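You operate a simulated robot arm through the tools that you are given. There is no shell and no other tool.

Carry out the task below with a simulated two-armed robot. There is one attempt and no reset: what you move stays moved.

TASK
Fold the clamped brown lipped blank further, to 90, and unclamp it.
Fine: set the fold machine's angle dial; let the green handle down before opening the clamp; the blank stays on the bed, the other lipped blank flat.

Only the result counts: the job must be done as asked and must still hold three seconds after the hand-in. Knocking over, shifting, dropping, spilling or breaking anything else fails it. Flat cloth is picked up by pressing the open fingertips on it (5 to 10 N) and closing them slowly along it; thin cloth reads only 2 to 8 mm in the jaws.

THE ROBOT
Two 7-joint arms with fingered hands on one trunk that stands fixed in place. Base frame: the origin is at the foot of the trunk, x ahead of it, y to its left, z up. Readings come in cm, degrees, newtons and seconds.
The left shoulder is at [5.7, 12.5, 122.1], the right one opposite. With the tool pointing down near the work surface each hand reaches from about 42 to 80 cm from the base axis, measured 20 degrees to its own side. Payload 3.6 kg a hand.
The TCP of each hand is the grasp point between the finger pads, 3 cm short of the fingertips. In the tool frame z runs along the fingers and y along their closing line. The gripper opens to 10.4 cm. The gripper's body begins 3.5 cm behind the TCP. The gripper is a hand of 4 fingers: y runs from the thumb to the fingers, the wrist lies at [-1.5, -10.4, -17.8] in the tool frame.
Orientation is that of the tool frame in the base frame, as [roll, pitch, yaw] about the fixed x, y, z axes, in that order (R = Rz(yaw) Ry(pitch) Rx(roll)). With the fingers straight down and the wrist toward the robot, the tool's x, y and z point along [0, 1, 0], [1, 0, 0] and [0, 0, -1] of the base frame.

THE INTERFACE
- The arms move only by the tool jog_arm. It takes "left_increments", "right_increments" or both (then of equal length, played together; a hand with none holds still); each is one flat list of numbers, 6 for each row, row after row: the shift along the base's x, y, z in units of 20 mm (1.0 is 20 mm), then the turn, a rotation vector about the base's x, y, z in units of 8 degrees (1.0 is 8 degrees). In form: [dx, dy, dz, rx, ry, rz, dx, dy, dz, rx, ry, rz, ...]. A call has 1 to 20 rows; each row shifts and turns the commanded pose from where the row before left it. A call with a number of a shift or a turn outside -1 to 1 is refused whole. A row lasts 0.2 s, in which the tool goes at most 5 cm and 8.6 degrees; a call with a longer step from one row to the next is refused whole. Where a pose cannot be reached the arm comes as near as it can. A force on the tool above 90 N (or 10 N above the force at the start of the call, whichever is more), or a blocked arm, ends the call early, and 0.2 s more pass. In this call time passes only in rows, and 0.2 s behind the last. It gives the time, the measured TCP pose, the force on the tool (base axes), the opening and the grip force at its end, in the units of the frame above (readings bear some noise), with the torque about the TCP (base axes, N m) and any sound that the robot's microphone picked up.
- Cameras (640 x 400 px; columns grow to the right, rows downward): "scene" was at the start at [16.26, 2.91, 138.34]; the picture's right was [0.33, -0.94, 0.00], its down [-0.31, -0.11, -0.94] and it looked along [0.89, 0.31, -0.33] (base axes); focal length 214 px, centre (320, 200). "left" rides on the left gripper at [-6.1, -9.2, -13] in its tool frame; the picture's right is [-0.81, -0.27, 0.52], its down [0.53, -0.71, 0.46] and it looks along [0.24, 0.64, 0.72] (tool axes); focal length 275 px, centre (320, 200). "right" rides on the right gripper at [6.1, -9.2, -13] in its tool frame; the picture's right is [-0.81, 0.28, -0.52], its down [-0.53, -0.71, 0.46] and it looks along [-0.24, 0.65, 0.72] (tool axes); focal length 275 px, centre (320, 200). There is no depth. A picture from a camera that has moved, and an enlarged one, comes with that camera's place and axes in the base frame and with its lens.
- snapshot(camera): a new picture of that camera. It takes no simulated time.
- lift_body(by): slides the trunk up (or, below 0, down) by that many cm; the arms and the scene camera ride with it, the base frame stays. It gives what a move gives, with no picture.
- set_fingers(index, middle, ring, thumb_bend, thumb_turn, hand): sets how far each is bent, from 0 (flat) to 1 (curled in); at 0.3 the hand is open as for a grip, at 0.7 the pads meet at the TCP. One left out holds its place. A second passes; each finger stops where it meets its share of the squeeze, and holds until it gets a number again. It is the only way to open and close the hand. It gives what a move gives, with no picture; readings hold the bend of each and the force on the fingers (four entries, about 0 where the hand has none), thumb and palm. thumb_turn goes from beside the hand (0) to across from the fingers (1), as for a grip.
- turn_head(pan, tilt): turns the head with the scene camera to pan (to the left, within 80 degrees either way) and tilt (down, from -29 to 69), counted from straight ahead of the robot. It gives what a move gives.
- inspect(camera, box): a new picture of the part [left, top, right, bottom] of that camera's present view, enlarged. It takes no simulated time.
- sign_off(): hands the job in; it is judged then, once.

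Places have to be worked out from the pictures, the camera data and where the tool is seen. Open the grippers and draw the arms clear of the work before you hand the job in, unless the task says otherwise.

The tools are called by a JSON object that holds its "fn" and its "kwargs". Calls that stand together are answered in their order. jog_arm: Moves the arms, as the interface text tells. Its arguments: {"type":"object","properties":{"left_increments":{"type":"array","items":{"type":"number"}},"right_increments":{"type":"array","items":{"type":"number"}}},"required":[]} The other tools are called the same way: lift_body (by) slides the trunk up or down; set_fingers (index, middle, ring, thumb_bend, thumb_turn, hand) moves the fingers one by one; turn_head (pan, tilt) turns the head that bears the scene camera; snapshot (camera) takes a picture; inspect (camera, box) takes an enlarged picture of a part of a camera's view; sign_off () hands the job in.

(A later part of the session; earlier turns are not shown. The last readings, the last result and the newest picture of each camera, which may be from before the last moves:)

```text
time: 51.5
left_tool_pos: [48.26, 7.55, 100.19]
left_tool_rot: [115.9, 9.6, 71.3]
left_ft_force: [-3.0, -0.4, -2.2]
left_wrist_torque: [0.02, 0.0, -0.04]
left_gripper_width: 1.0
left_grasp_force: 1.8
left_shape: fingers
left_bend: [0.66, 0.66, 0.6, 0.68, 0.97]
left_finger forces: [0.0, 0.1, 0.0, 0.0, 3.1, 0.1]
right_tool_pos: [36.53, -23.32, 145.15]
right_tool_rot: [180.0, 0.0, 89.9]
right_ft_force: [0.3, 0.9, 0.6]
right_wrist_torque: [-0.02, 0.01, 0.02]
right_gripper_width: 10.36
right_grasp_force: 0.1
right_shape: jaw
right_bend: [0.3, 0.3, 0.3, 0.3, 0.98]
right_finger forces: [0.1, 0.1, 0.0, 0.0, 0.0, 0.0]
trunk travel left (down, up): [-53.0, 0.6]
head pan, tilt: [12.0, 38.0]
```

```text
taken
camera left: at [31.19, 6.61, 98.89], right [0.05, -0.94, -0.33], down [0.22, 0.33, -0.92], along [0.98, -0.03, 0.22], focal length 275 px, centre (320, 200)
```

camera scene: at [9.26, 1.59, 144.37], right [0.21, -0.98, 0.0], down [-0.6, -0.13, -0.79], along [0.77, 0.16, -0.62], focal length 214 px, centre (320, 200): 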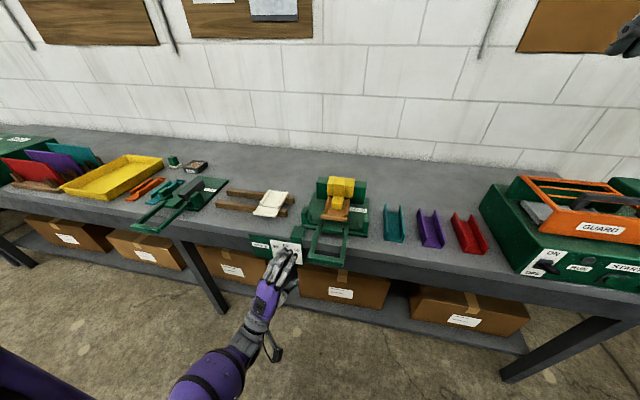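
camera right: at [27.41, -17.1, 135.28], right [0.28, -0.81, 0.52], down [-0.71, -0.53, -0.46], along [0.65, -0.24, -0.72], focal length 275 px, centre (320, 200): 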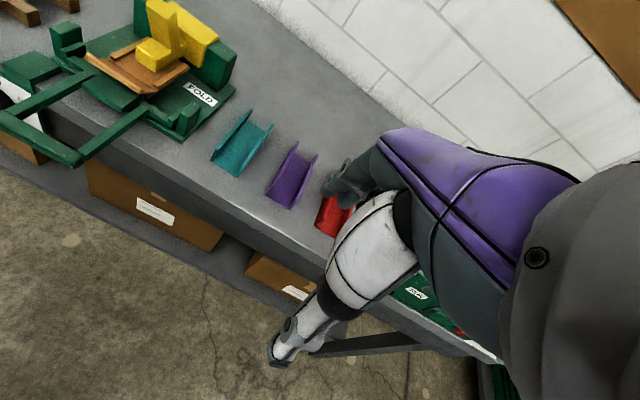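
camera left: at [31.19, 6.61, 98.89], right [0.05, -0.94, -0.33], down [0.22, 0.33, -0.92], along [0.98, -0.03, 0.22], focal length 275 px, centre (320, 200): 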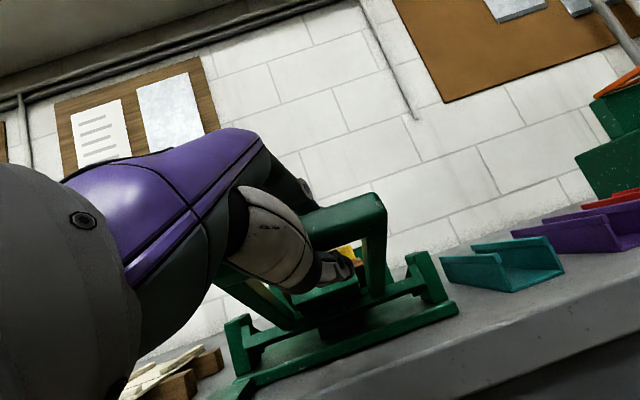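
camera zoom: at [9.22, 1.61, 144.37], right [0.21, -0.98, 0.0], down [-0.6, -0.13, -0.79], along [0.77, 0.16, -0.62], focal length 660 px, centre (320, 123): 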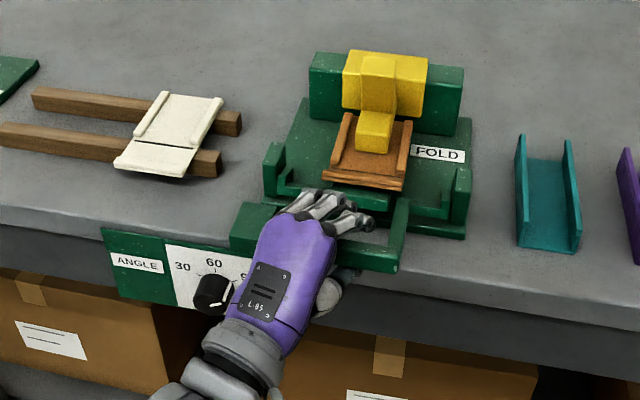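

The handle follows the arc well at about 26°. I continue another 20°, into the flap's present 30° and beyond.

{"fn": "jog_arm", "kwargs": {"left_increments": [0.267, 0, 0.462, 0, 0.5, 0, 0.299, 0, 0.443, 0, 0.5, 0, 0.329, 0, 0.421, 0, 0.5, 0, 0.357, 0, 0.397, 0, 0.5, 0, 0.384, 0, 0.371, 0, 0.5, 0]}}

{"fn": "inspect", "kwargs": {"camera": "scene", "box": [240, 160, 400, 290]}}

{"fn": "snapshot", "kwargs": {"camera": "left"}}

```text
time: 52.7
left_tool_pos: [51.34, 7.66, 104.57]
left_tool_rot: [135.5, 15.4, 75.7]
left_ft_force: [-1.9, -0.5, -0.7]
left_wrist_torque: [0.01, -0.01, -0.02]
left_gripper_width: 0.91
left_grasp_force: 0.9
left_shape: fingers
left_bend: [0.66, 0.66, 0.6, 0.68, 0.97]
left_finger forces: [0.1, 0.0, 0.0, 0.0, 2.4, 0.1]
right_tool_pos: [36.47, -23.34, 145.29]
right_tool_rot: [180.0, 0.0, 90.0]
right_ft_force: [0.1, -0.6, -0.5]
right_wrist_torque: [-0.02, 0.02, 0.01]
right_gripper_width: 10.35
right_grasp_force: 0.0
right_shape: jaw
right_bend: [0.3, 0.3, 0.3, 0.3, 0.98]
right_finger forces: [0.0, 0.0, 0.1, 0.1, 0.0, 0.0]
trunk travel left (down, up): [-53.0, 0.6]
head pan, tilt: [12.0, 38.0]
```

```text
3.08 times, centred on (320, 225) of scene
camera zoom: at [9.23, 1.59, 144.37], right [0.21, -0.98, 0.0], down [-0.6, -0.13, -0.79], along [0.77, 0.16, -0.62], focal length 660 px, centre (320, 123)
```

zoom: 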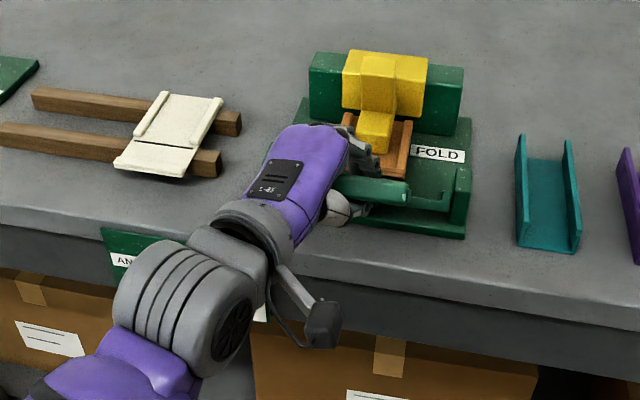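

```text
taken
camera left: at [34.97, 6.69, 109.07], right [-0.07, -0.94, -0.33], down [-0.11, 0.33, -0.94], along [0.99, -0.03, -0.13], focal length 275 px, centre (320, 200)
```

left: 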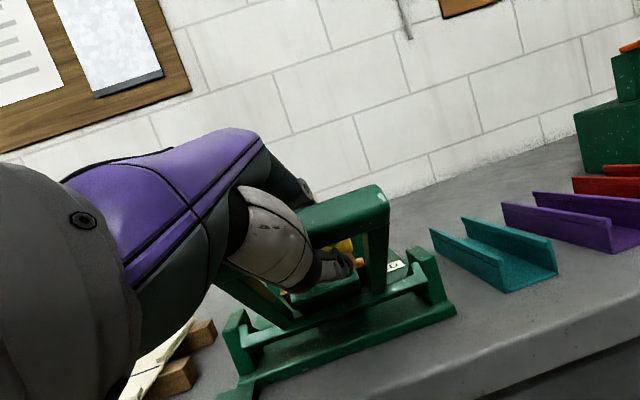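

At ~46° all is smooth with low force. I continue 20° more.

{"fn": "jog_arm", "kwargs": {"left_increments": [0.409, 0, 0.343, 0, 0.5, 0, 0.432, 0, 0.314, 0, 0.5, 0, 0.453, 0, 0.283, 0, 0.5, 0, 0.471, 0, 0.251, 0, 0.5, 0, 0.488, 0, 0.217, 0, 0.5, 0]}}

{"fn": "inspect", "kwargs": {"camera": "scene", "box": [240, 140, 400, 270]}}

{"fn": "snapshot", "kwargs": {"camera": "left"}}

```text
time: 53.9
left_tool_pos: [56.05, 7.71, 107.27]
left_tool_rot: [156.1, 19.4, 81.8]
left_ft_force: [-3.6, -0.7, 0.5]
left_wrist_torque: [0.0, -0.06, 0.04]
left_gripper_width: 0.84
left_grasp_force: 1.5
left_shape: fingers
left_bend: [0.66, 0.66, 0.6, 0.69, 0.97]
left_finger forces: [0.0, 0.0, 0.0, 0.1, 2.7, 0.0]
right_tool_pos: [36.46, -23.35, 145.27]
right_tool_rot: [180.0, 0.0, 90.0]
right_ft_force: [0.2, -0.5, 0.3]
right_wrist_torque: [-0.02, 0.03, 0.0]
right_gripper_width: 10.37
right_grasp_force: 0.1
right_shape: jaw
right_bend: [0.3, 0.3, 0.3, 0.3, 0.98]
right_finger forces: [0.0, 0.0, 0.0, 0.0, 0.0, 0.0]
trunk travel left (down, up): [-53.0, 0.6]
head pan, tilt: [12.0, 38.0]
```

```text
3.08 times, centred on (320, 205) of scene
camera zoom: at [9.22, 1.58, 144.37], right [0.21, -0.98, 0.0], down [-0.6, -0.13, -0.79], along [0.77, 0.16, -0.62], focal length 660 px, centre (320, 185)
```

zoom: 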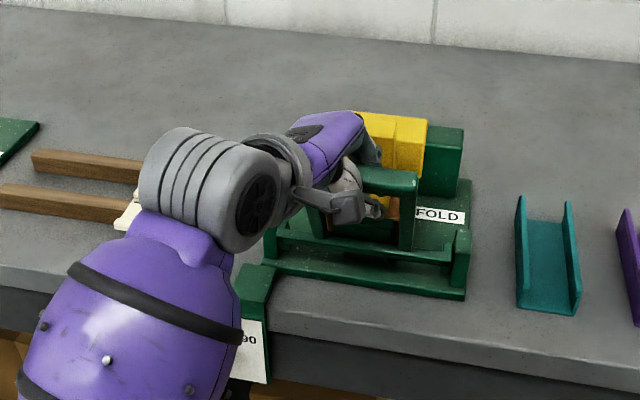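

```text
taken
camera left: at [42.01, 6.69, 117.19], right [-0.18, -0.94, -0.28], down [-0.42, 0.33, -0.84], along [0.89, -0.03, -0.46], focal length 275 px, centre (320, 200)
```

left: 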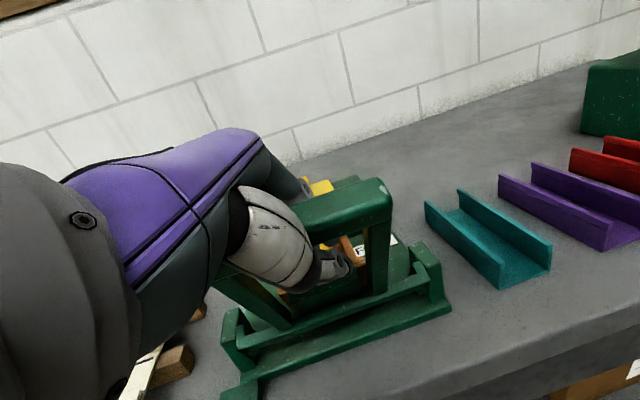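

At ~67° with thumb force under 3 N. I proceed 12° more and check clearance to the yellow post.

{"fn": "jog_arm", "kwargs": {"left_increments": [0.502, 0, 0.183, 0, 0.5, 0, 0.513, 0, 0.147, 0, 0.5, 0, 0.522, 0, 0.111, 0, 0.5, 0]}}

{"fn": "inspect", "kwargs": {"camera": "left", "box": [200, 120, 480, 390]}}

{"fn": "inspect", "kwargs": {"camera": "scene", "box": [270, 140, 400, 250]}}

```text
time: 54.7
left_tool_pos: [59.16, 7.63, 108.33]
left_tool_rot: [168.7, 20.6, 86.2]
left_ft_force: [-4.3, -0.4, 4.9]
left_wrist_torque: [0.0, -0.06, -0.01]
left_gripper_width: 0.79
left_grasp_force: 2.0
left_shape: fingers
left_bend: [0.66, 0.66, 0.6, 0.69, 0.97]
left_finger forces: [0.0, 0.0, 0.0, 0.0, 5.4, 0.1]
right_tool_pos: [36.42, -23.32, 145.26]
right_tool_rot: [179.9, 0.0, 90.0]
right_ft_force: [-0.3, 0.3, 0.4]
right_wrist_torque: [0.02, 0.0, 0.01]
right_gripper_width: 10.38
right_grasp_force: 0.0
right_shape: jaw
right_bend: [0.3, 0.3, 0.3, 0.3, 0.98]
right_finger forces: [0.1, 0.0, 0.1, 0.0, 0.0, 0.1]
trunk travel left (down, up): [-53.0, 0.6]
head pan, tilt: [12.0, 38.0]
```

```text
1.48 times, centred on (340, 255) of left
camera zoom: at [47.46, 6.67, 120.83], right [-0.23, -0.94, -0.24], down [-0.59, 0.33, -0.74], along [0.77, -0.03, -0.63], focal length 408 px, centre (290, 118)
```

zoom: 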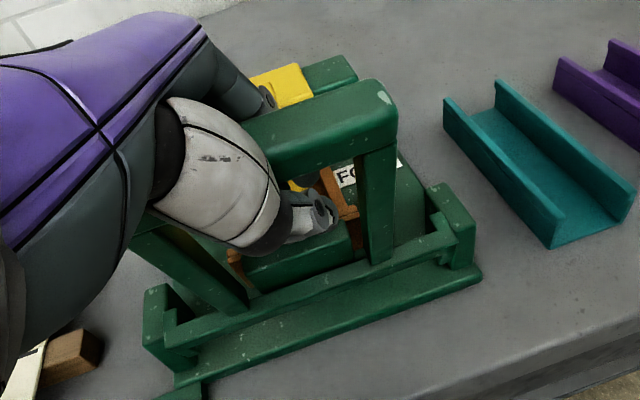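

```text
3.64 times, centred on (335, 195) of scene
camera zoom: at [9.18, 1.59, 144.38], right [0.21, -0.98, 0.0], down [-0.6, -0.13, -0.79], along [0.77, 0.16, -0.62], focal length 780 px, centre (266, 218)
```

zoom: 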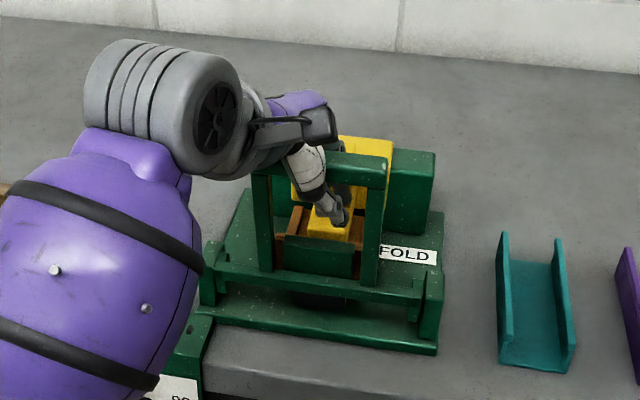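

At ~79°, with the fingers still clear of the yellow post. I continue in 2° steps watching the force for the stop.

{"fn": "jog_arm", "kwargs": {"left_increments": [0.263, 0, 0.046, 0, 0.25, 0, 0.264, 0, 0.037, 0, 0.25, 0, 0.266, 0, 0.028, 0, 0.25, 0]}}

{"fn": "inspect", "kwargs": {"camera": "left", "box": [200, 120, 480, 390]}}

```text
time: 55.5
left_tool_pos: [60.51, 7.72, 108.52]
left_tool_rot: [175.2, 20.9, 88.6]
left_ft_force: [-5.1, -1.7, 8.8]
left_wrist_torque: [0.1, 0.05, 0.05]
left_gripper_width: 0.73
left_grasp_force: 3.8
left_shape: fingers
left_bend: [0.66, 0.66, 0.6, 0.69, 0.97]
left_finger forces: [0.1, 0.1, 0.1, 0.0, 7.5, 0.0]
right_tool_pos: [36.37, -23.26, 145.39]
right_tool_rot: [179.8, 0.0, 90.0]
right_ft_force: [0.0, 0.8, -0.3]
right_wrist_torque: [0.04, 0.01, 0.03]
right_gripper_width: 10.39
right_grasp_force: 0.1
right_shape: jaw
right_bend: [0.3, 0.3, 0.3, 0.3, 0.98]
right_finger forces: [0.0, 0.1, 0.0, 0.0, 0.0, 0.1]
trunk travel left (down, up): [-53.0, 0.6]
head pan, tilt: [12.0, 38.0]
```

```text
1.48 times, centred on (340, 255) of left
camera zoom: at [50.3, 6.72, 122.24], right [-0.26, -0.94, -0.21], down [-0.66, 0.33, -0.67], along [0.7, -0.03, -0.71], focal length 408 px, centre (290, 118)
```

zoom: 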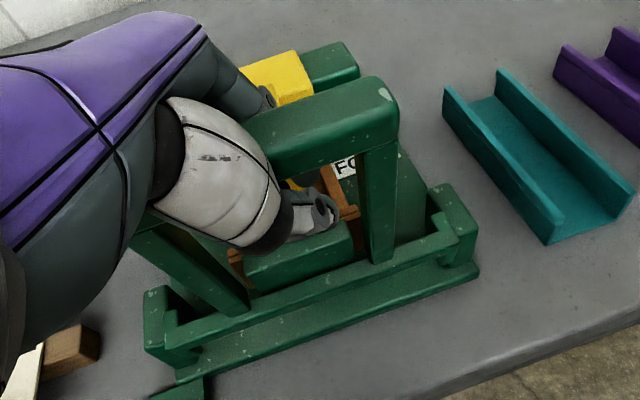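

Forces are still small, with the bar pressing up slightly on the palm. I continue with a touch more height.

{"fn": "jog_arm", "kwargs": {"left_increments": [0.24, 0, 0.1, 0, 0.25, 0, 0.25, 0, 0.05, 0, 0.25, 0]}}

{"fn": "inspect", "kwargs": {"camera": "left", "box": [200, 120, 480, 390]}}

{"fn": "inspect", "kwargs": {"camera": "scene", "box": [270, 140, 400, 250]}}

```text
time: 56.1
left_tool_pos: [61.59, 7.62, 108.58]
left_tool_rot: [179.4, 20.9, 90.0]
left_ft_force: [-2.8, -0.4, 6.9]
left_wrist_torque: [0.05, -0.01, 0.02]
left_gripper_width: 0.74
left_grasp_force: 2.6
left_shape: fingers
left_bend: [0.66, 0.66, 0.6, 0.69, 0.97]
left_finger forces: [0.1, 0.0, 0.0, 0.0, 5.6, 0.1]
right_tool_pos: [36.42, -23.27, 145.17]
right_tool_rot: [180.0, 0.0, 90.1]
right_ft_force: [0.6, -0.8, 0.2]
right_wrist_torque: [0.03, -0.02, 0.01]
right_gripper_width: 10.39
right_grasp_force: 0.0
right_shape: jaw
right_bend: [0.3, 0.3, 0.3, 0.3, 0.98]
right_finger forces: [0.0, 0.0, 0.0, 0.1, 0.0, 0.0]
trunk travel left (down, up): [-53.0, 0.6]
head pan, tilt: [12.0, 38.0]
```

```text
1.48 times, centred on (340, 255) of left
camera zoom: at [52.27, 6.7, 123.08], right [-0.27, -0.94, -0.2], down [-0.71, 0.33, -0.62], along [0.65, -0.03, -0.76], focal length 408 px, centre (290, 118)
```

zoom: 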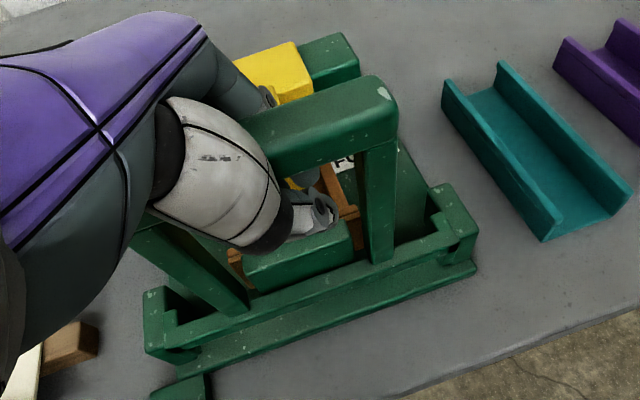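

```text
3.64 times, centred on (335, 195) of scene
camera zoom: at [9.13, 1.6, 144.38], right [0.21, -0.98, 0.0], down [-0.6, -0.13, -0.79], along [0.77, 0.16, -0.61], focal length 780 px, centre (266, 218)
```

zoom: 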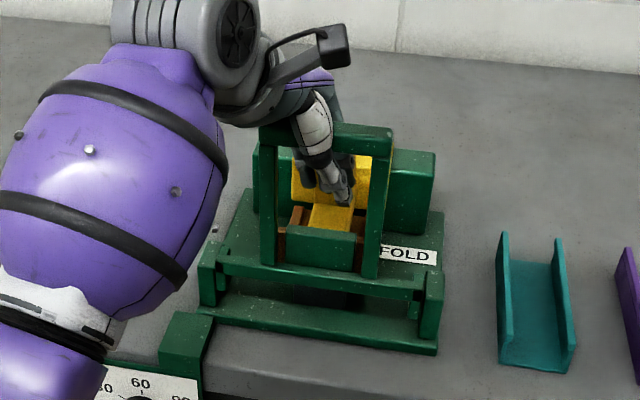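

The bar is now nearly above the hinge (about 88–90°), no stop felt yet. I push in 1° steps to find the stop.

{"fn": "jog_arm", "kwargs": {"left_increments": [0.14, 0, 0.03, 0, 0.125, 0, 0.14, 0, 0.02, 0, 0.125, 0]}}

{"fn": "jog_arm", "kwargs": {"left_increments": [0.14, 0, 0.02, 0, 0.125, 0, 0.14, 0, 0.0, 0, 0.125, 0]}}

{"fn": "inspect", "kwargs": {"camera": "left", "box": [200, 120, 480, 390]}}

{"fn": "inspect", "kwargs": {"camera": "scene", "box": [270, 140, 400, 250]}}

```text
time: 56.7
left_tool_pos: [62.02, 7.75, 108.68]
left_tool_rot: [-178.3, 20.9, 90.7]
left_ft_force: [-9.4, 0.8, 2.0]
left_wrist_torque: [0.0, -0.38, 0.08]
left_gripper_width: 0.92
left_grasp_force: 5.1
left_shape: fingers
left_bend: [0.66, 0.66, 0.6, 0.69, 0.97]
left_finger forces: [0.0, 0.0, 0.0, 0.1, 10.0, 0.1]
right_tool_pos: [36.29, -23.18, 145.33]
right_tool_rot: [179.9, 0.0, 90.0]
right_ft_force: [0.0, 0.2, -0.4]
right_wrist_torque: [0.01, 0.01, 0.02]
right_gripper_width: 10.39
right_grasp_force: 0.0
right_shape: jaw
right_bend: [0.3, 0.3, 0.3, 0.3, 0.98]
right_finger forces: [0.1, 0.1, 0.0, 0.0, 0.1, 0.0]
trunk travel left (down, up): [-53.0, 0.6]
head pan, tilt: [12.0, 38.0]
```

```text
time: 57.3
left_tool_pos: [62.34, 7.59, 108.71]
left_tool_rot: [-176.2, 20.9, 91.4]
left_ft_force: [-31.2, -0.1, -3.6]
left_wrist_torque: [-0.08, -1.49, 0.29]
left_gripper_width: 1.57
left_grasp_force: 14.3
left_shape: fingers
left_bend: [0.66, 0.66, 0.6, 0.69, 0.97]
left_finger forces: [0.0, 0.1, 0.1, 0.0, 28.1, 0.0]
right_tool_pos: [36.02, -23.37, 145.27]
right_tool_rot: [179.8, 0.0, 89.9]
right_ft_force: [-0.2, -0.4, 0.0]
right_wrist_torque: [0.06, 0.01, 0.0]
right_gripper_width: 10.38
right_grasp_force: 0.0
right_shape: jaw
right_bend: [0.3, 0.3, 0.3, 0.3, 0.98]
right_finger forces: [0.0, 0.0, 0.0, 0.1, 0.0, 0.0]
trunk travel left (down, up): [-53.0, 0.6]
head pan, tilt: [12.0, 38.0]
```

```text
1.48 times, centred on (340, 255) of left
camera zoom: at [54.04, 6.66, 123.84], right [-0.29, -0.94, -0.18], down [-0.75, 0.33, -0.57], along [0.59, -0.03, -0.8], focal length 408 px, centre (290, 118)
```

zoom: 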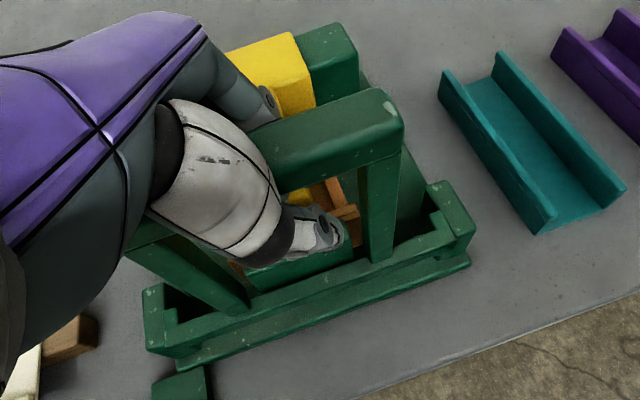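

```text
3.64 times, centred on (335, 195) of scene
camera zoom: at [8.74, 1.62, 144.39], right [0.21, -0.98, 0.0], down [-0.6, -0.13, -0.79], along [0.77, 0.16, -0.61], focal length 780 px, centre (266, 218)
```

zoom: 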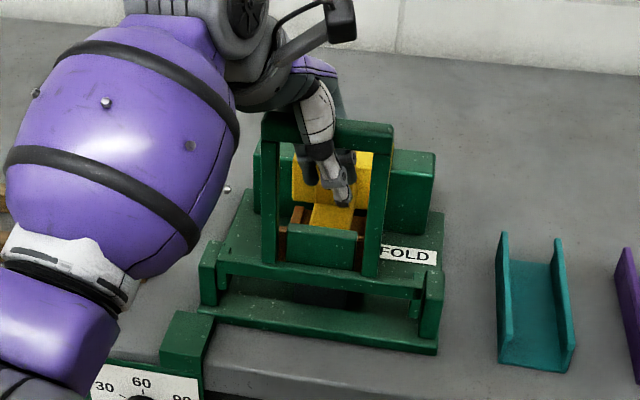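

The force jumped to 31 N with hardly any travel: the stop set by the dial is reached. I now ease off and let the handle back down along the same arc, first about 13°.

{"fn": "jog_arm", "kwargs": {"left_increments": [-0.14, 0, 0, 0, -0.125, 0, -0.14, 0, -0.02, 0, -0.125, 0, -0.14, 0, -0.02, 0, -0.125, 0, -0.14, 0, -0.03, 0, -0.125, 0, -0.25, 0, -0.05, 0, -0.25, 0, -0.24, 0, -0.1, 0, -0.25, 0, -0.266, 0, -0.028, 0, -0.25, 0, -0.264, 0, -0.037, 0, -0.25, 0, -0.263, 0, -0.046, 0, -0.25, 0]}}

{"fn": "inspect", "kwargs": {"camera": "left", "box": [200, 120, 480, 390]}}

{"fn": "inspect", "kwargs": {"camera": "scene", "box": [270, 140, 400, 250]}}

```text
time: 59.3
left_tool_pos: [59.05, 7.65, 108.21]
left_tool_rot: [168.7, 20.6, 86.2]
left_ft_force: [0.1, 0.9, 2.4]
left_wrist_torque: [0.09, 0.04, -0.05]
left_gripper_width: 0.65
left_grasp_force: 1.5
left_shape: fingers
left_bend: [0.66, 0.66, 0.6, 0.7, 0.97]
left_finger forces: [0.0, 0.0, 0.0, 0.1, 0.1, 2.4]
right_tool_pos: [36.44, -23.25, 145.33]
right_tool_rot: [-179.9, 0.1, 90.0]
right_ft_force: [-0.3, 0.1, -0.1]
right_wrist_torque: [0.03, -0.01, -0.01]
right_gripper_width: 10.37
right_grasp_force: 0.1
right_shape: jaw
right_bend: [0.3, 0.3, 0.3, 0.3, 0.98]
right_finger forces: [0.0, 0.0, 0.0, 0.1, 0.0, 0.0]
trunk travel left (down, up): [-53.0, 0.6]
head pan, tilt: [12.0, 38.0]
```

```text
1.48 times, centred on (340, 255) of left
camera zoom: at [47.44, 6.66, 120.76], right [-0.23, -0.94, -0.24], down [-0.59, 0.33, -0.74], along [0.77, -0.03, -0.63], focal length 408 px, centre (290, 118)
```

zoom: 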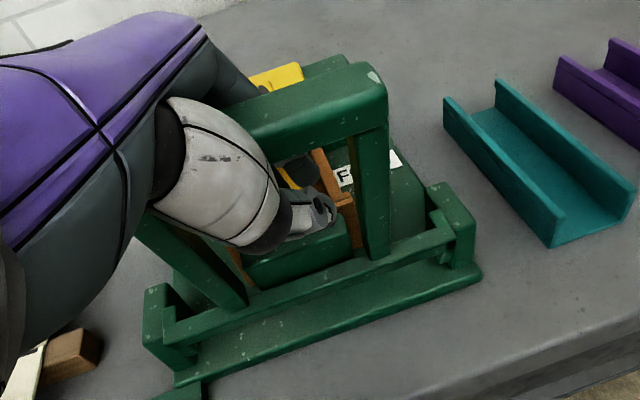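

```text
3.64 times, centred on (335, 195) of scene
camera zoom: at [9.22, 1.62, 144.37], right [0.21, -0.98, 0.0], down [-0.6, -0.13, -0.79], along [0.77, 0.16, -0.62], focal length 780 px, centre (266, 218)
```

zoom: 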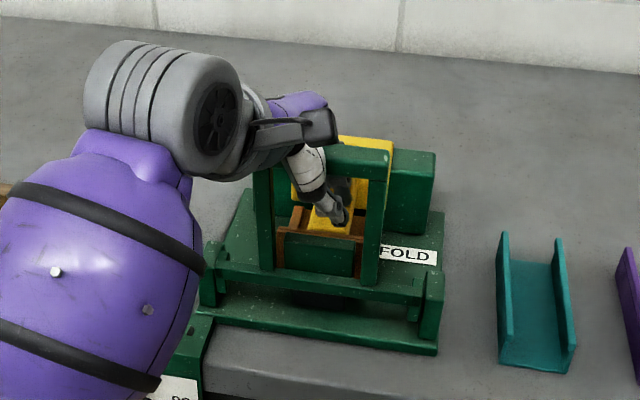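

The handle now stays slightly behind in the cage and will be pulled by the hooked fingers. I continue down 12°, then check.

{"fn": "jog_arm", "kwargs": {"left_increments": [-0.522, 0, -0.111, 0, -0.5, 0, -0.513, 0, -0.147, 0, -0.5, 0, -0.502, 0, -0.183, 0, -0.5, 0]}}

{"fn": "inspect", "kwargs": {"camera": "left", "box": [200, 120, 480, 390]}}

{"fn": "inspect", "kwargs": {"camera": "scene", "box": [270, 140, 400, 250]}}

```text
time: 60.1
left_tool_pos: [55.91, 7.6, 107.27]
left_tool_rot: [156.2, 19.3, 81.9]
left_ft_force: [0.6, -0.7, 0.1]
left_wrist_torque: [0.0, 0.03, -0.02]
left_gripper_width: 0.66
left_grasp_force: 0.3
left_shape: fingers
left_bend: [0.66, 0.66, 0.6, 0.7, 0.97]
left_finger forces: [0.0, 0.0, 0.0, 0.1, 0.0, 0.2]
right_tool_pos: [36.42, -23.21, 145.25]
right_tool_rot: [-180.0, 0.1, 90.0]
right_ft_force: [0.2, 0.2, -0.8]
right_wrist_torque: [-0.01, -0.05, 0.0]
right_gripper_width: 10.37
right_grasp_force: 0.1
right_shape: jaw
right_bend: [0.3, 0.3, 0.3, 0.3, 0.98]
right_finger forces: [0.0, 0.0, 0.0, 0.0, 0.0, 0.0]
trunk travel left (down, up): [-53.0, 0.6]
head pan, tilt: [12.0, 38.0]
```

```text
1.48 times, centred on (340, 255) of left
camera zoom: at [41.98, 6.71, 117.11], right [-0.18, -0.94, -0.28], down [-0.42, 0.33, -0.84], along [0.89, -0.03, -0.46], focal length 408 px, centre (290, 118)
```

zoom: 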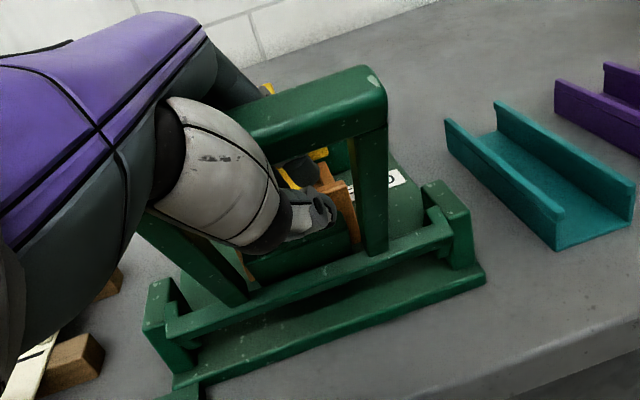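

```text
3.64 times, centred on (335, 195) of scene
camera zoom: at [9.2, 1.62, 144.37], right [0.21, -0.98, 0.0], down [-0.6, -0.13, -0.79], along [0.77, 0.16, -0.62], focal length 780 px, centre (266, 218)
```

zoom: 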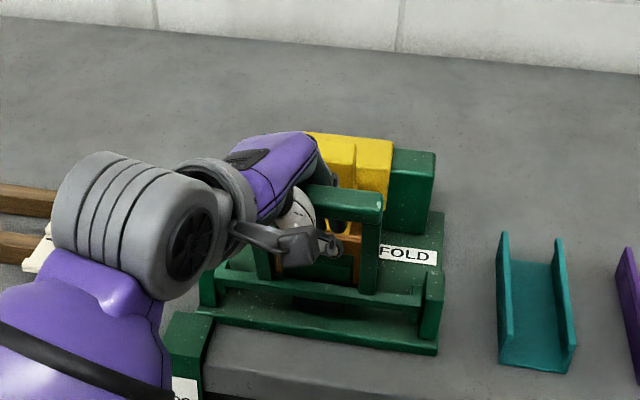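

The handle follows and the brown flap is left standing. I go on lowering by 20°, then 20° more.

{"fn": "jog_arm", "kwargs": {"left_increments": [-0.488, 0, -0.217, 0, -0.5, 0, -0.471, 0, -0.251, 0, -0.5, 0, -0.453, 0, -0.283, 0, -0.5, 0, -0.432, 0, -0.314, 0, -0.5, 0, -0.409, 0, -0.343, 0, -0.5, 0]}}

{"fn": "jog_arm", "kwargs": {"left_increments": [-0.384, 0, -0.371, 0, -0.5, 0, -0.357, 0, -0.397, 0, -0.5, 0, -0.329, 0, -0.421, 0, -0.5, 0, -0.299, 0, -0.443, 0, -0.5, 0, -0.267, 0, -0.462, 0, -0.5, 0]}}

{"fn": "inspect", "kwargs": {"camera": "scene", "box": [240, 160, 400, 290]}}

{"fn": "snapshot", "kwargs": {"camera": "left"}}

```text
time: 61.3
left_tool_pos: [51.48, 7.75, 104.51]
left_tool_rot: [135.3, 15.3, 75.5]
left_ft_force: [1.1, -0.1, -0.4]
left_wrist_torque: [0.0, 0.05, 0.01]
left_gripper_width: 0.73
left_grasp_force: 0.1
left_shape: fingers
left_bend: [0.66, 0.66, 0.6, 0.7, 0.97]
left_finger forces: [0.7, 0.0, 0.1, 0.1, 0.1, 0.0]
right_tool_pos: [36.56, -23.26, 145.2]
right_tool_rot: [180.0, 0.0, 90.0]
right_ft_force: [0.3, 0.2, 0.5]
right_wrist_torque: [-0.01, -0.02, 0.01]
right_gripper_width: 10.4
right_grasp_force: 0.0
right_shape: jaw
right_bend: [0.3, 0.3, 0.3, 0.3, 0.98]
right_finger forces: [0.0, 0.0, 0.0, 0.1, 0.0, 0.0]
trunk travel left (down, up): [-53.0, 0.6]
head pan, tilt: [12.0, 38.0]
```

```text
time: 62.5
left_tool_pos: [48.29, 7.66, 100.33]
left_tool_rot: [115.7, 9.6, 71.3]
left_ft_force: [0.7, 0.1, 0.6]
left_wrist_torque: [0.04, 0.05, 0.01]
left_gripper_width: 0.72
left_grasp_force: 0.3
left_shape: fingers
left_bend: [0.65, 0.66, 0.6, 0.7, 0.97]
left_finger forces: [0.9, 0.1, 0.0, 0.1, 0.0, 0.0]
right_tool_pos: [36.61, -23.34, 145.22]
right_tool_rot: [-179.9, 0.0, 90.1]
right_ft_force: [-0.2, 0.1, -0.1]
right_wrist_torque: [-0.01, -0.03, -0.04]
right_gripper_width: 10.38
right_grasp_force: 0.1
right_shape: jaw
right_bend: [0.3, 0.3, 0.3, 0.3, 0.98]
right_finger forces: [0.1, 0.0, 0.0, 0.0, 0.0, 0.1]
trunk travel left (down, up): [-53.0, 0.6]
head pan, tilt: [12.0, 38.0]
```

```text
3.08 times, centred on (320, 225) of scene
camera zoom: at [9.27, 1.61, 144.37], right [0.21, -0.98, 0.0], down [-0.6, -0.13, -0.79], along [0.77, 0.16, -0.62], focal length 660 px, centre (320, 123)
```

zoom: 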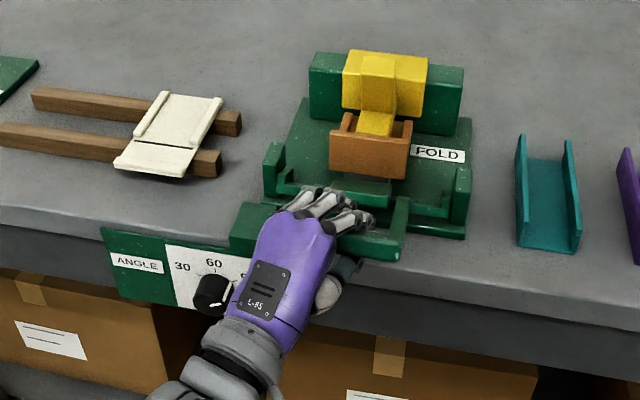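

```text
taken
camera left: at [31.32, 6.67, 98.96], right [0.05, -0.94, -0.33], down [0.22, 0.33, -0.92], along [0.97, -0.03, 0.22], focal length 275 px, centre (320, 200)
```

left: 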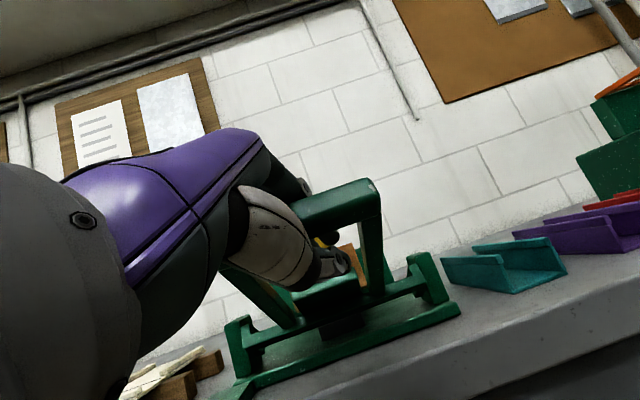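

The flap now stands upright. I lower the last ~28°, the last rows slowly.

{"fn": "jog_arm", "kwargs": {"left_increments": [-0.234, 0, -0.48, 0, -0.5, 0, -0.2, 0, -0.495, 0, -0.5, 0, -0.165, 0, -0.508, 0, -0.5, 0, -0.129, 0, -0.518, 0, -0.5, 0, -0.093, 0, -0.526, 0, -0.5, 0, -0.056, 0, -0.26, 0, -0.25, 0, -0.04, 0, -0.27, 0, -0.25, 0, -0.03, 0, -0.27, 0, -0.25, 0]}}

{"fn": "inspect", "kwargs": {"camera": "scene", "box": [240, 160, 400, 290]}}

{"fn": "snapshot", "kwargs": {"camera": "left"}}

```text
time: 64.3
left_tool_pos: [46.28, 7.61, 93.67]
left_tool_rot: [91.3, 0.7, 69.0]
left_ft_force: [1.9, 1.9, 0.3]
left_wrist_torque: [-0.03, -0.02, 0.0]
left_gripper_width: 0.72
left_grasp_force: 0.3
left_shape: fingers
left_bend: [0.65, 0.66, 0.6, 0.7, 0.97]
left_finger forces: [1.1, 0.0, 0.0, 0.0, 0.1, 0.1]
right_tool_pos: [36.53, -23.23, 145.19]
right_tool_rot: [180.0, 0.0, 90.0]
right_ft_force: [1.0, -0.2, 0.4]
right_wrist_torque: [-0.01, 0.02, -0.02]
right_gripper_width: 10.39
right_grasp_force: 0.2
right_shape: jaw
right_bend: [0.3, 0.3, 0.3, 0.3, 0.98]
right_finger forces: [0.0, 0.0, 0.0, 0.1, 0.0, 0.0]
trunk travel left (down, up): [-53.0, 0.6]
head pan, tilt: [12.0, 38.0]
```

```text
3.08 times, centred on (320, 225) of scene
camera zoom: at [9.27, 1.61, 144.37], right [0.21, -0.98, 0.0], down [-0.6, -0.13, -0.79], along [0.77, 0.16, -0.62], focal length 660 px, centre (320, 123)
```

zoom: 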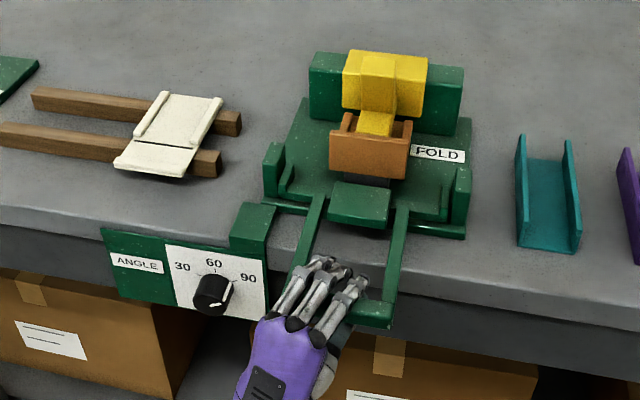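

```text
taken
camera left: at [31.8, 6.62, 84.91], right [0.19, -0.94, -0.28], down [0.6, 0.33, -0.73], along [0.78, -0.03, 0.62], focal length 275 px, centre (320, 200)
```

left: 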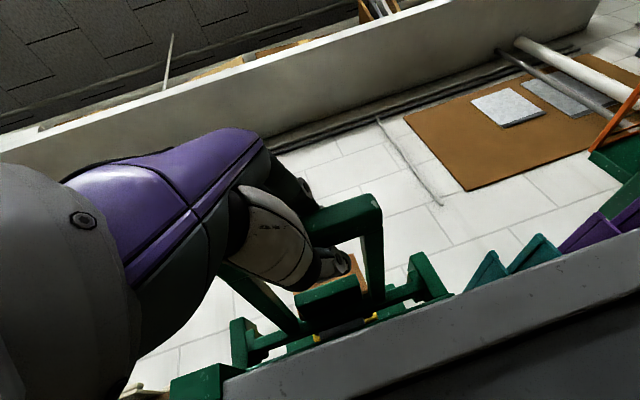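

Only about 2° remain. I lower the last bit.

{"fn": "jog_arm", "kwargs": {"left_increments": [-0.01, 0, -0.2, 0, -0.2, 0, 0, 0, -0.15, 0, -0.1, 0]}}

{"fn": "inspect", "kwargs": {"camera": "scene", "box": [240, 160, 400, 290]}}

```text
time: 64.9
left_tool_pos: [46.32, 7.6, 92.87]
left_tool_rot: [89.0, -0.2, 69.0]
left_ft_force: [2.2, 0.1, 2.3]
left_wrist_torque: [-0.02, 0.0, 0.03]
left_gripper_width: 0.97
left_grasp_force: 1.6
left_shape: fingers
left_bend: [0.64, 0.66, 0.6, 0.7, 0.97]
left_finger forces: [3.0, 0.0, 0.0, 0.0, 0.0, 0.0]
right_tool_pos: [36.56, -23.26, 145.23]
right_tool_rot: [-179.9, -0.1, 89.9]
right_ft_force: [0.3, 0.6, -0.3]
right_wrist_torque: [0.01, 0.0, -0.01]
right_gripper_width: 10.39
right_grasp_force: 0.0
right_shape: jaw
right_bend: [0.3, 0.3, 0.3, 0.3, 0.98]
right_finger forces: [0.0, 0.1, 0.1, 0.0, 0.0, 0.1]
trunk travel left (down, up): [-53.0, 0.6]
head pan, tilt: [12.0, 38.0]
```

```text
3.08 times, centred on (320, 225) of scene
camera zoom: at [9.24, 1.6, 144.38], right [0.21, -0.98, 0.0], down [-0.6, -0.13, -0.79], along [0.77, 0.16, -0.62], focal length 660 px, centre (320, 123)
```

zoom: 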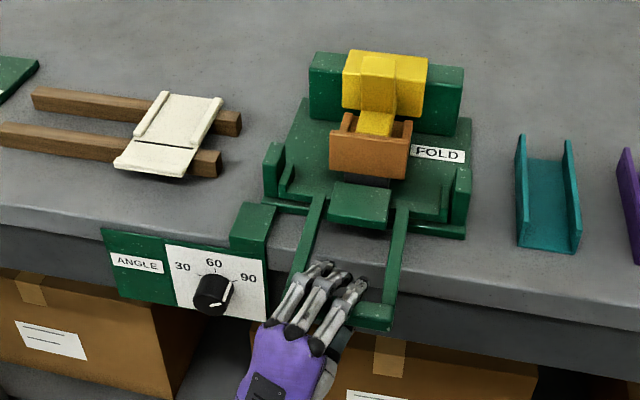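

The handle is fully down (index presses 3 N on the bar against its rest). I open the hand, back out and inspect.

{"fn": "set_fingers", "kwargs": {"hand": "left", "index": 0.3, "middle": 0.3, "ring": 0.3, "thumb_bend": 0.3}}

{"fn": "jog_arm", "kwargs": {"left_increments": [-0.7, 0.2, 0, 0, 0, 0, -0.8, 0.3, 0, 0, 0, 0, -0.8, 0.3, 0, 0, 0, 0, -0.7, 0.6, 0, 0, 0, 0, 0, 0.9, 0, 0, 0, 0, 0, 0.9, 0, 0, 0, 0, 0, 0.9, 0, 0, 0, 0]}}

{"fn": "inspect", "kwargs": {"camera": "scene", "box": [240, 160, 400, 290]}}

{"fn": "inspect", "kwargs": {"camera": "scene", "box": [310, 165, 380, 225]}}

{"fn": "snapshot", "kwargs": {"camera": "right"}}

```text
time: 65.9
left_tool_pos: [46.39, 7.49, 92.94]
left_tool_rot: [89.1, -0.2, 69.0]
left_ft_force: [-0.5, -0.4, -0.7]
left_wrist_torque: [-0.02, -0.02, 0.01]
left_gripper_width: 10.26
left_grasp_force: 0.0
left_shape: fingers
left_bend: [0.3, 0.3, 0.3, 0.3, 0.97]
left_finger forces: [0.0, 0.0, 0.0, 0.1, 0.0, 0.0]
right_tool_pos: [36.53, -23.21, 145.22]
right_tool_rot: [180.0, 0.0, 90.0]
right_ft_force: [0.1, 0.2, 0.7]
right_wrist_torque: [-0.01, 0.02, 0.01]
right_gripper_width: 10.39
right_grasp_force: 0.1
right_shape: jaw
right_bend: [0.3, 0.3, 0.3, 0.3, 0.98]
right_finger forces: [0.0, 0.0, 0.0, 0.0, 0.0, 0.0]
trunk travel left (down, up): [-53.0, 0.6]
head pan, tilt: [12.0, 38.0]
```

```text
time: 67.5
left_tool_pos: [40.34, 15.91, 93.01]
left_tool_rot: [89.1, -0.1, 69.0]
left_ft_force: [0.1, 0.5, 0.3]
left_wrist_torque: [-0.02, 0.0, -0.01]
left_gripper_width: 10.31
left_grasp_force: 0.0
left_shape: fingers
left_bend: [0.3, 0.3, 0.3, 0.3, 0.97]
left_finger forces: [0.0, 0.0, 0.0, 0.0, 0.1, 0.0]
right_tool_pos: [36.56, -23.3, 145.31]
right_tool_rot: [180.0, 0.0, 90.0]
right_ft_force: [-0.1, 0.3, -0.7]
right_wrist_torque: [-0.02, -0.01, 0.01]
right_gripper_width: 10.37
right_grasp_force: 0.1
right_shape: jaw
right_bend: [0.3, 0.3, 0.3, 0.3, 0.98]
right_finger forces: [0.0, 0.0, 0.0, 0.1, 0.0, 0.1]
trunk travel left (down, up): [-53.0, 0.6]
head pan, tilt: [12.0, 38.0]
```

```text
3.08 times, centred on (320, 225) of scene
camera zoom: at [9.25, 1.63, 144.37], right [0.21, -0.98, 0.0], down [-0.6, -0.13, -0.79], along [0.77, 0.16, -0.62], focal length 660 px, centre (320, 123)
```

zoom: 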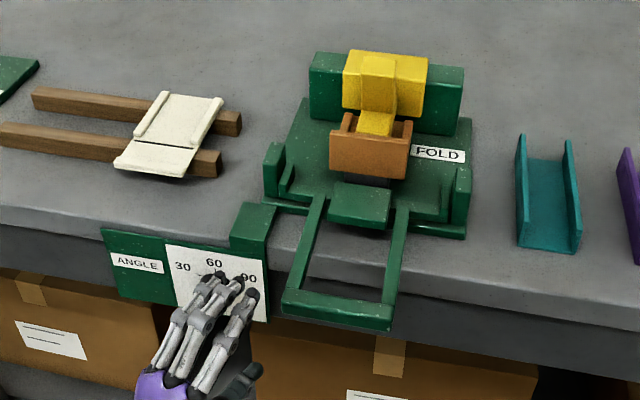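

```text
6.67 times, centred on (345, 195) of scene
camera zoom: at [9.25, 1.63, 144.37], right [0.21, -0.98, 0.0], down [-0.6, -0.13, -0.79], along [0.77, 0.16, -0.62], focal length 1430 px, centre (153, 233)
```

zoom: 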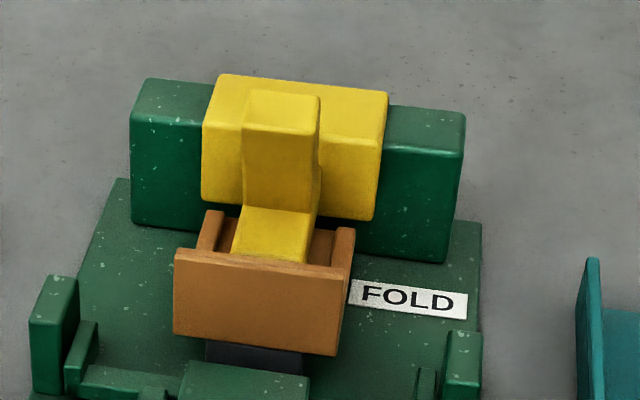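

```text
taken
camera right: at [27.41, -17.05, 158.28], right [0.28, -0.81, 0.52], down [-0.71, -0.53, -0.46], along [0.65, -0.24, -0.72], focal length 275 px, centre (320, 200)
```

right: 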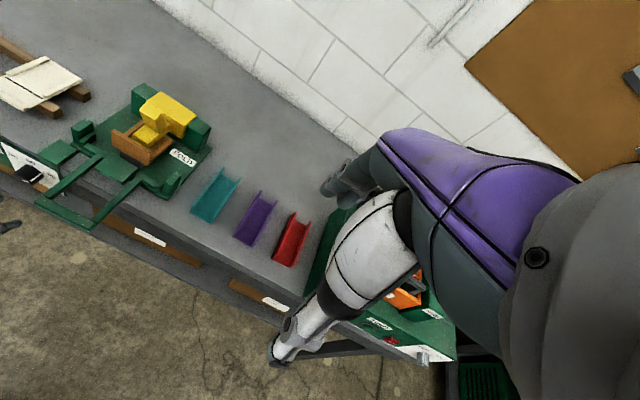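

The flap looks upright. To verify the angle and study the clamp I bring the right hand's camera to the machine's right side, high above the channels.

{"fn": "jog_arm", "kwargs": {"right_increments": [0.9, 0.5, 0, 0, 0, 0.8, 0.9, 0.5, 0, 0, 0, 0.8, 0.9, 0.5, 0, 0, 0, 0.8, 0.9, 0.5, -0.4, 0, 0, 0.8, 0.9, 0.5, -0.6, 0, 0, 0.8, 0.9, 0.5, -0.6, 0, 0, 0.8, 0.9, 0.5, -0.6, 0, 0, 0.8, 0.9, 0.5, -0.6, 0, 0, 0.8, 0.9, 0.6, -0.8, 0, 0, 0.8, 0.9, 0.6, -0.8, 0, 0, 0.8, 0.9, 0.6, -0.8, 0, 0, 0.8, 0.9, 0.6, -0.8, 0, 0, 0.8, 0.9, 0.6, -0.8, 0, 0, 0.8, 0.9, 0.6, -0.8, 0, 0, 0.8]}}

{"fn": "snapshot", "kwargs": {"camera": "right"}}

{"fn": "snapshot", "kwargs": {"camera": "scene"}}

```text
time: 70.5
left_tool_pos: [40.18, 15.93, 92.99]
left_tool_rot: [89.1, -0.2, 69.0]
left_ft_force: [-0.1, 0.6, 0.2]
left_wrist_torque: [-0.01, -0.03, -0.01]
left_gripper_width: 10.28
left_grasp_force: 0.1
left_shape: fingers
left_bend: [0.3, 0.3, 0.3, 0.3, 0.97]
left_finger forces: [0.0, 0.0, 0.0, 0.0, 0.0, 0.0]
right_tool_pos: [44.92, -19.25, 137.54]
right_tool_rot: [179.9, -0.8, 130.1]
right_ft_force: [0.4, 0.3, 0.1]
right_wrist_torque: [0.01, 0.02, 0.01]
right_gripper_width: 10.4
right_grasp_force: 0.1
right_shape: jaw
right_bend: [0.3, 0.3, 0.3, 0.3, 0.98]
right_finger forces: [0.0, 0.0, 0.0, 0.1, 0.0, 0.0]
right hand out of reach, approached as far as the arm can: row 6, 7, 8, 9, 10, 11, 12, 13, 14
trunk travel left (down, up): [-53.0, 0.6]
head pan, tilt: [12.0, 38.0]
```

```text
taken
camera right: at [34.01, -20.57, 150.76], right [0.74, -0.45, 0.51], down [-0.21, -0.86, -0.46], along [0.64, 0.24, -0.73], focal length 275 px, centre (320, 200)
```

right: 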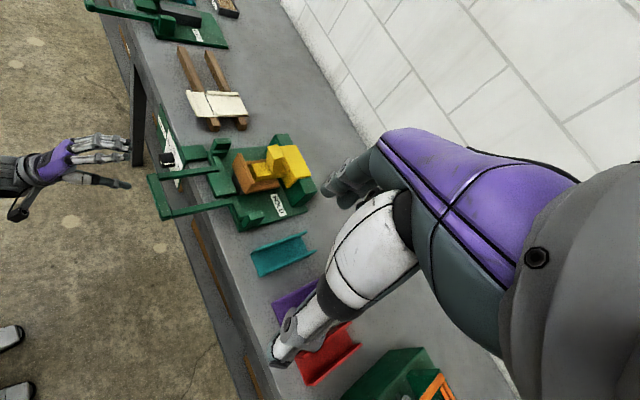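

```text
taken
camera scene: at [9.24, 1.62, 144.37], right [0.21, -0.98, 0.0], down [-0.6, -0.13, -0.79], along [0.77, 0.16, -0.62], focal length 214 px, centre (320, 200)
```

scene: 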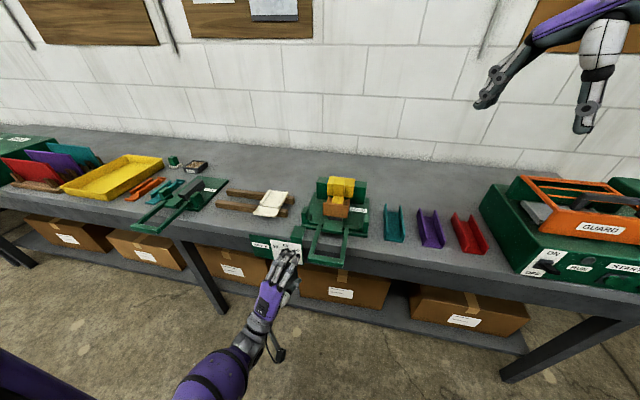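

The high reach was limited. I continue lower and nearer.

{"fn": "jog_arm", "kwargs": {"right_increments": [0.2, 0.4, -1, 0, 0, 0.2, 0.2, 0.4, -1, 0, 0, 0.2, 0.3, 0.4, -1, 0, 0, 0.2, 0.5, 0.4, -1, 0, 0, 0.2, 0.6, 0.4, -1, 0, 0, 0.2, 0.6, 0.4, -1, 0, 0, 0.3, 0.6, 0.5, -1, 0, 0, 0.3, 0.6, 0.5, -0.9, 0, 0, 0.3, 0.6, 0.5, -0.9, 0, 0, 0.3, 0.6, 0.5, -0.8, 0, 0, 0.3, 0.6, 0.5, -0.8, 0, 0, 0.3]}}

{"fn": "snapshot", "kwargs": {"camera": "right"}}

{"fn": "snapshot", "kwargs": {"camera": "scene"}}

```text
time: 72.9
left_tool_pos: [40.27, 15.84, 93.0]
left_tool_rot: [89.1, -0.2, 68.9]
left_ft_force: [1.2, 0.9, 0.5]
left_wrist_torque: [-0.01, -0.01, -0.01]
left_gripper_width: 10.3
left_grasp_force: 0.0
left_shape: fingers
left_bend: [0.3, 0.3, 0.3, 0.3, 0.97]
left_finger forces: [0.0, 0.0, 0.0, 0.0, 0.0, 0.0]
right_tool_pos: [44.8, -17.08, 133.61]
right_tool_rot: [179.8, -0.9, 134.0]
right_ft_force: [-0.1, 0.0, -0.1]
right_wrist_torque: [0.0, -0.04, -0.01]
right_gripper_width: 10.38
right_grasp_force: 0.1
right_shape: jaw
right_bend: [0.3, 0.3, 0.3, 0.3, 0.98]
right_finger forces: [0.1, 0.0, 0.1, 0.1, 0.1, 0.1]
right hand out of reach, approached as far as the arm can: row 2, 3, 4, 5, 6, 7, 8, 9, 10, 11
trunk travel left (down, up): [-53.0, 0.6]
head pan, tilt: [12.0, 38.0]
```

```text
taken
camera right: at [34.07, -19.22, 146.83], right [0.77, -0.4, 0.51], down [-0.15, -0.87, -0.46], along [0.63, 0.28, -0.73], focal length 275 px, centre (320, 200)
```

right: 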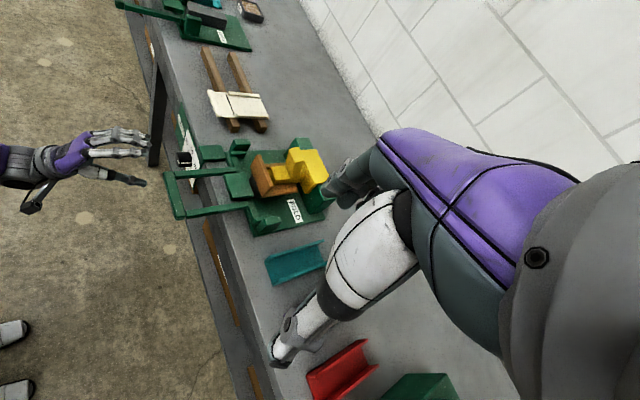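

```text
taken
camera scene: at [9.25, 1.6, 144.37], right [0.21, -0.98, 0.0], down [-0.6, -0.13, -0.79], along [0.77, 0.16, -0.62], focal length 214 px, centre (320, 200)
```

scene: 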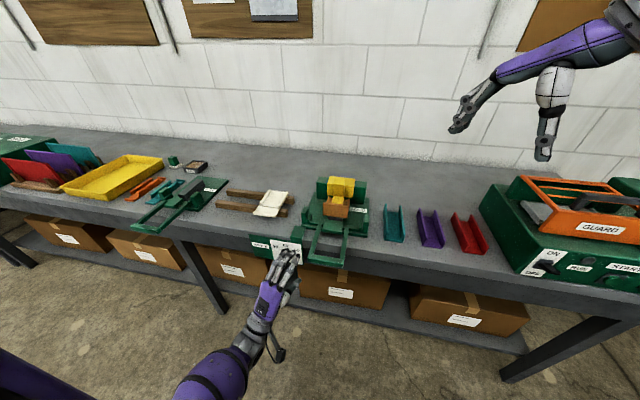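

{"fn": "inspect", "kwargs": {"camera": "right", "box": [220, 120, 350, 240]}}

{"fn": "jog_arm", "kwargs": {"right_increments": [0, 0, -1, 0, 0, 0, 0, 0, -1, 0, 0, 0, 0, 0, -1, 0, 0, 0, 0, 0, -1, 0, 0, 0, 0, 0, -1, 0, 0, 0, 0.5, 0.4, -1, 0, 0, 0, 0.5, 0.4, -1, 0, 0, 0, 0.5, 0.4, -1, 0, 0, 0]}}

{"fn": "snapshot", "kwargs": {"camera": "right"}}

```text
3.33 times, centred on (285, 180) of right
camera zoom: at [34.07, -19.22, 146.83], right [0.77, -0.4, 0.51], down [-0.15, -0.87, -0.46], along [0.63, 0.28, -0.73], focal length 918 px, centre (437, 267)
```

zoom: 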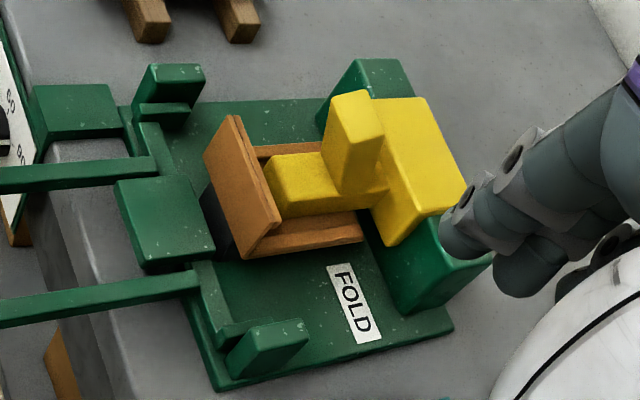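

```text
time: 74.7
left_tool_pos: [40.38, 15.84, 92.98]
left_tool_rot: [89.1, -0.2, 69.0]
left_ft_force: [0.4, -0.2, 0.7]
left_wrist_torque: [0.0, 0.0, 0.02]
left_gripper_width: 10.27
left_grasp_force: 0.0
left_shape: fingers
left_bend: [0.3, 0.3, 0.3, 0.3, 0.97]
left_finger forces: [0.0, 0.1, 0.0, 0.1, 0.1, 0.0]
right_tool_pos: [44.61, -17.08, 133.61]
right_tool_rot: [179.9, -0.8, 134.0]
right_ft_force: [-0.5, -0.1, 0.1]
right_wrist_torque: [0.0, -0.04, 0.01]
right_gripper_width: 10.41
right_grasp_force: 0.1
right_shape: jaw
right_bend: [0.3, 0.3, 0.3, 0.3, 0.98]
right_finger forces: [0.0, 0.0, 0.0, 0.0, 0.0, 0.0]
right hand out of reach, approached as far as the arm can: row 1, 2, 3, 4, 5, 6, 7, 8
trunk travel left (down, up): [-53.0, 0.6]
head pan, tilt: [12.0, 38.0]
```

```text
taken
camera right: at [34.07, -19.21, 146.83], right [0.77, -0.4, 0.51], down [-0.15, -0.87, -0.46], along [0.63, 0.28, -0.73], focal length 275 px, centre (320, 200)
```

right: 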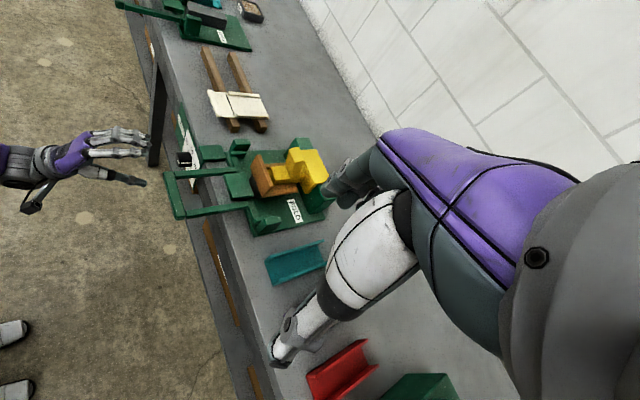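

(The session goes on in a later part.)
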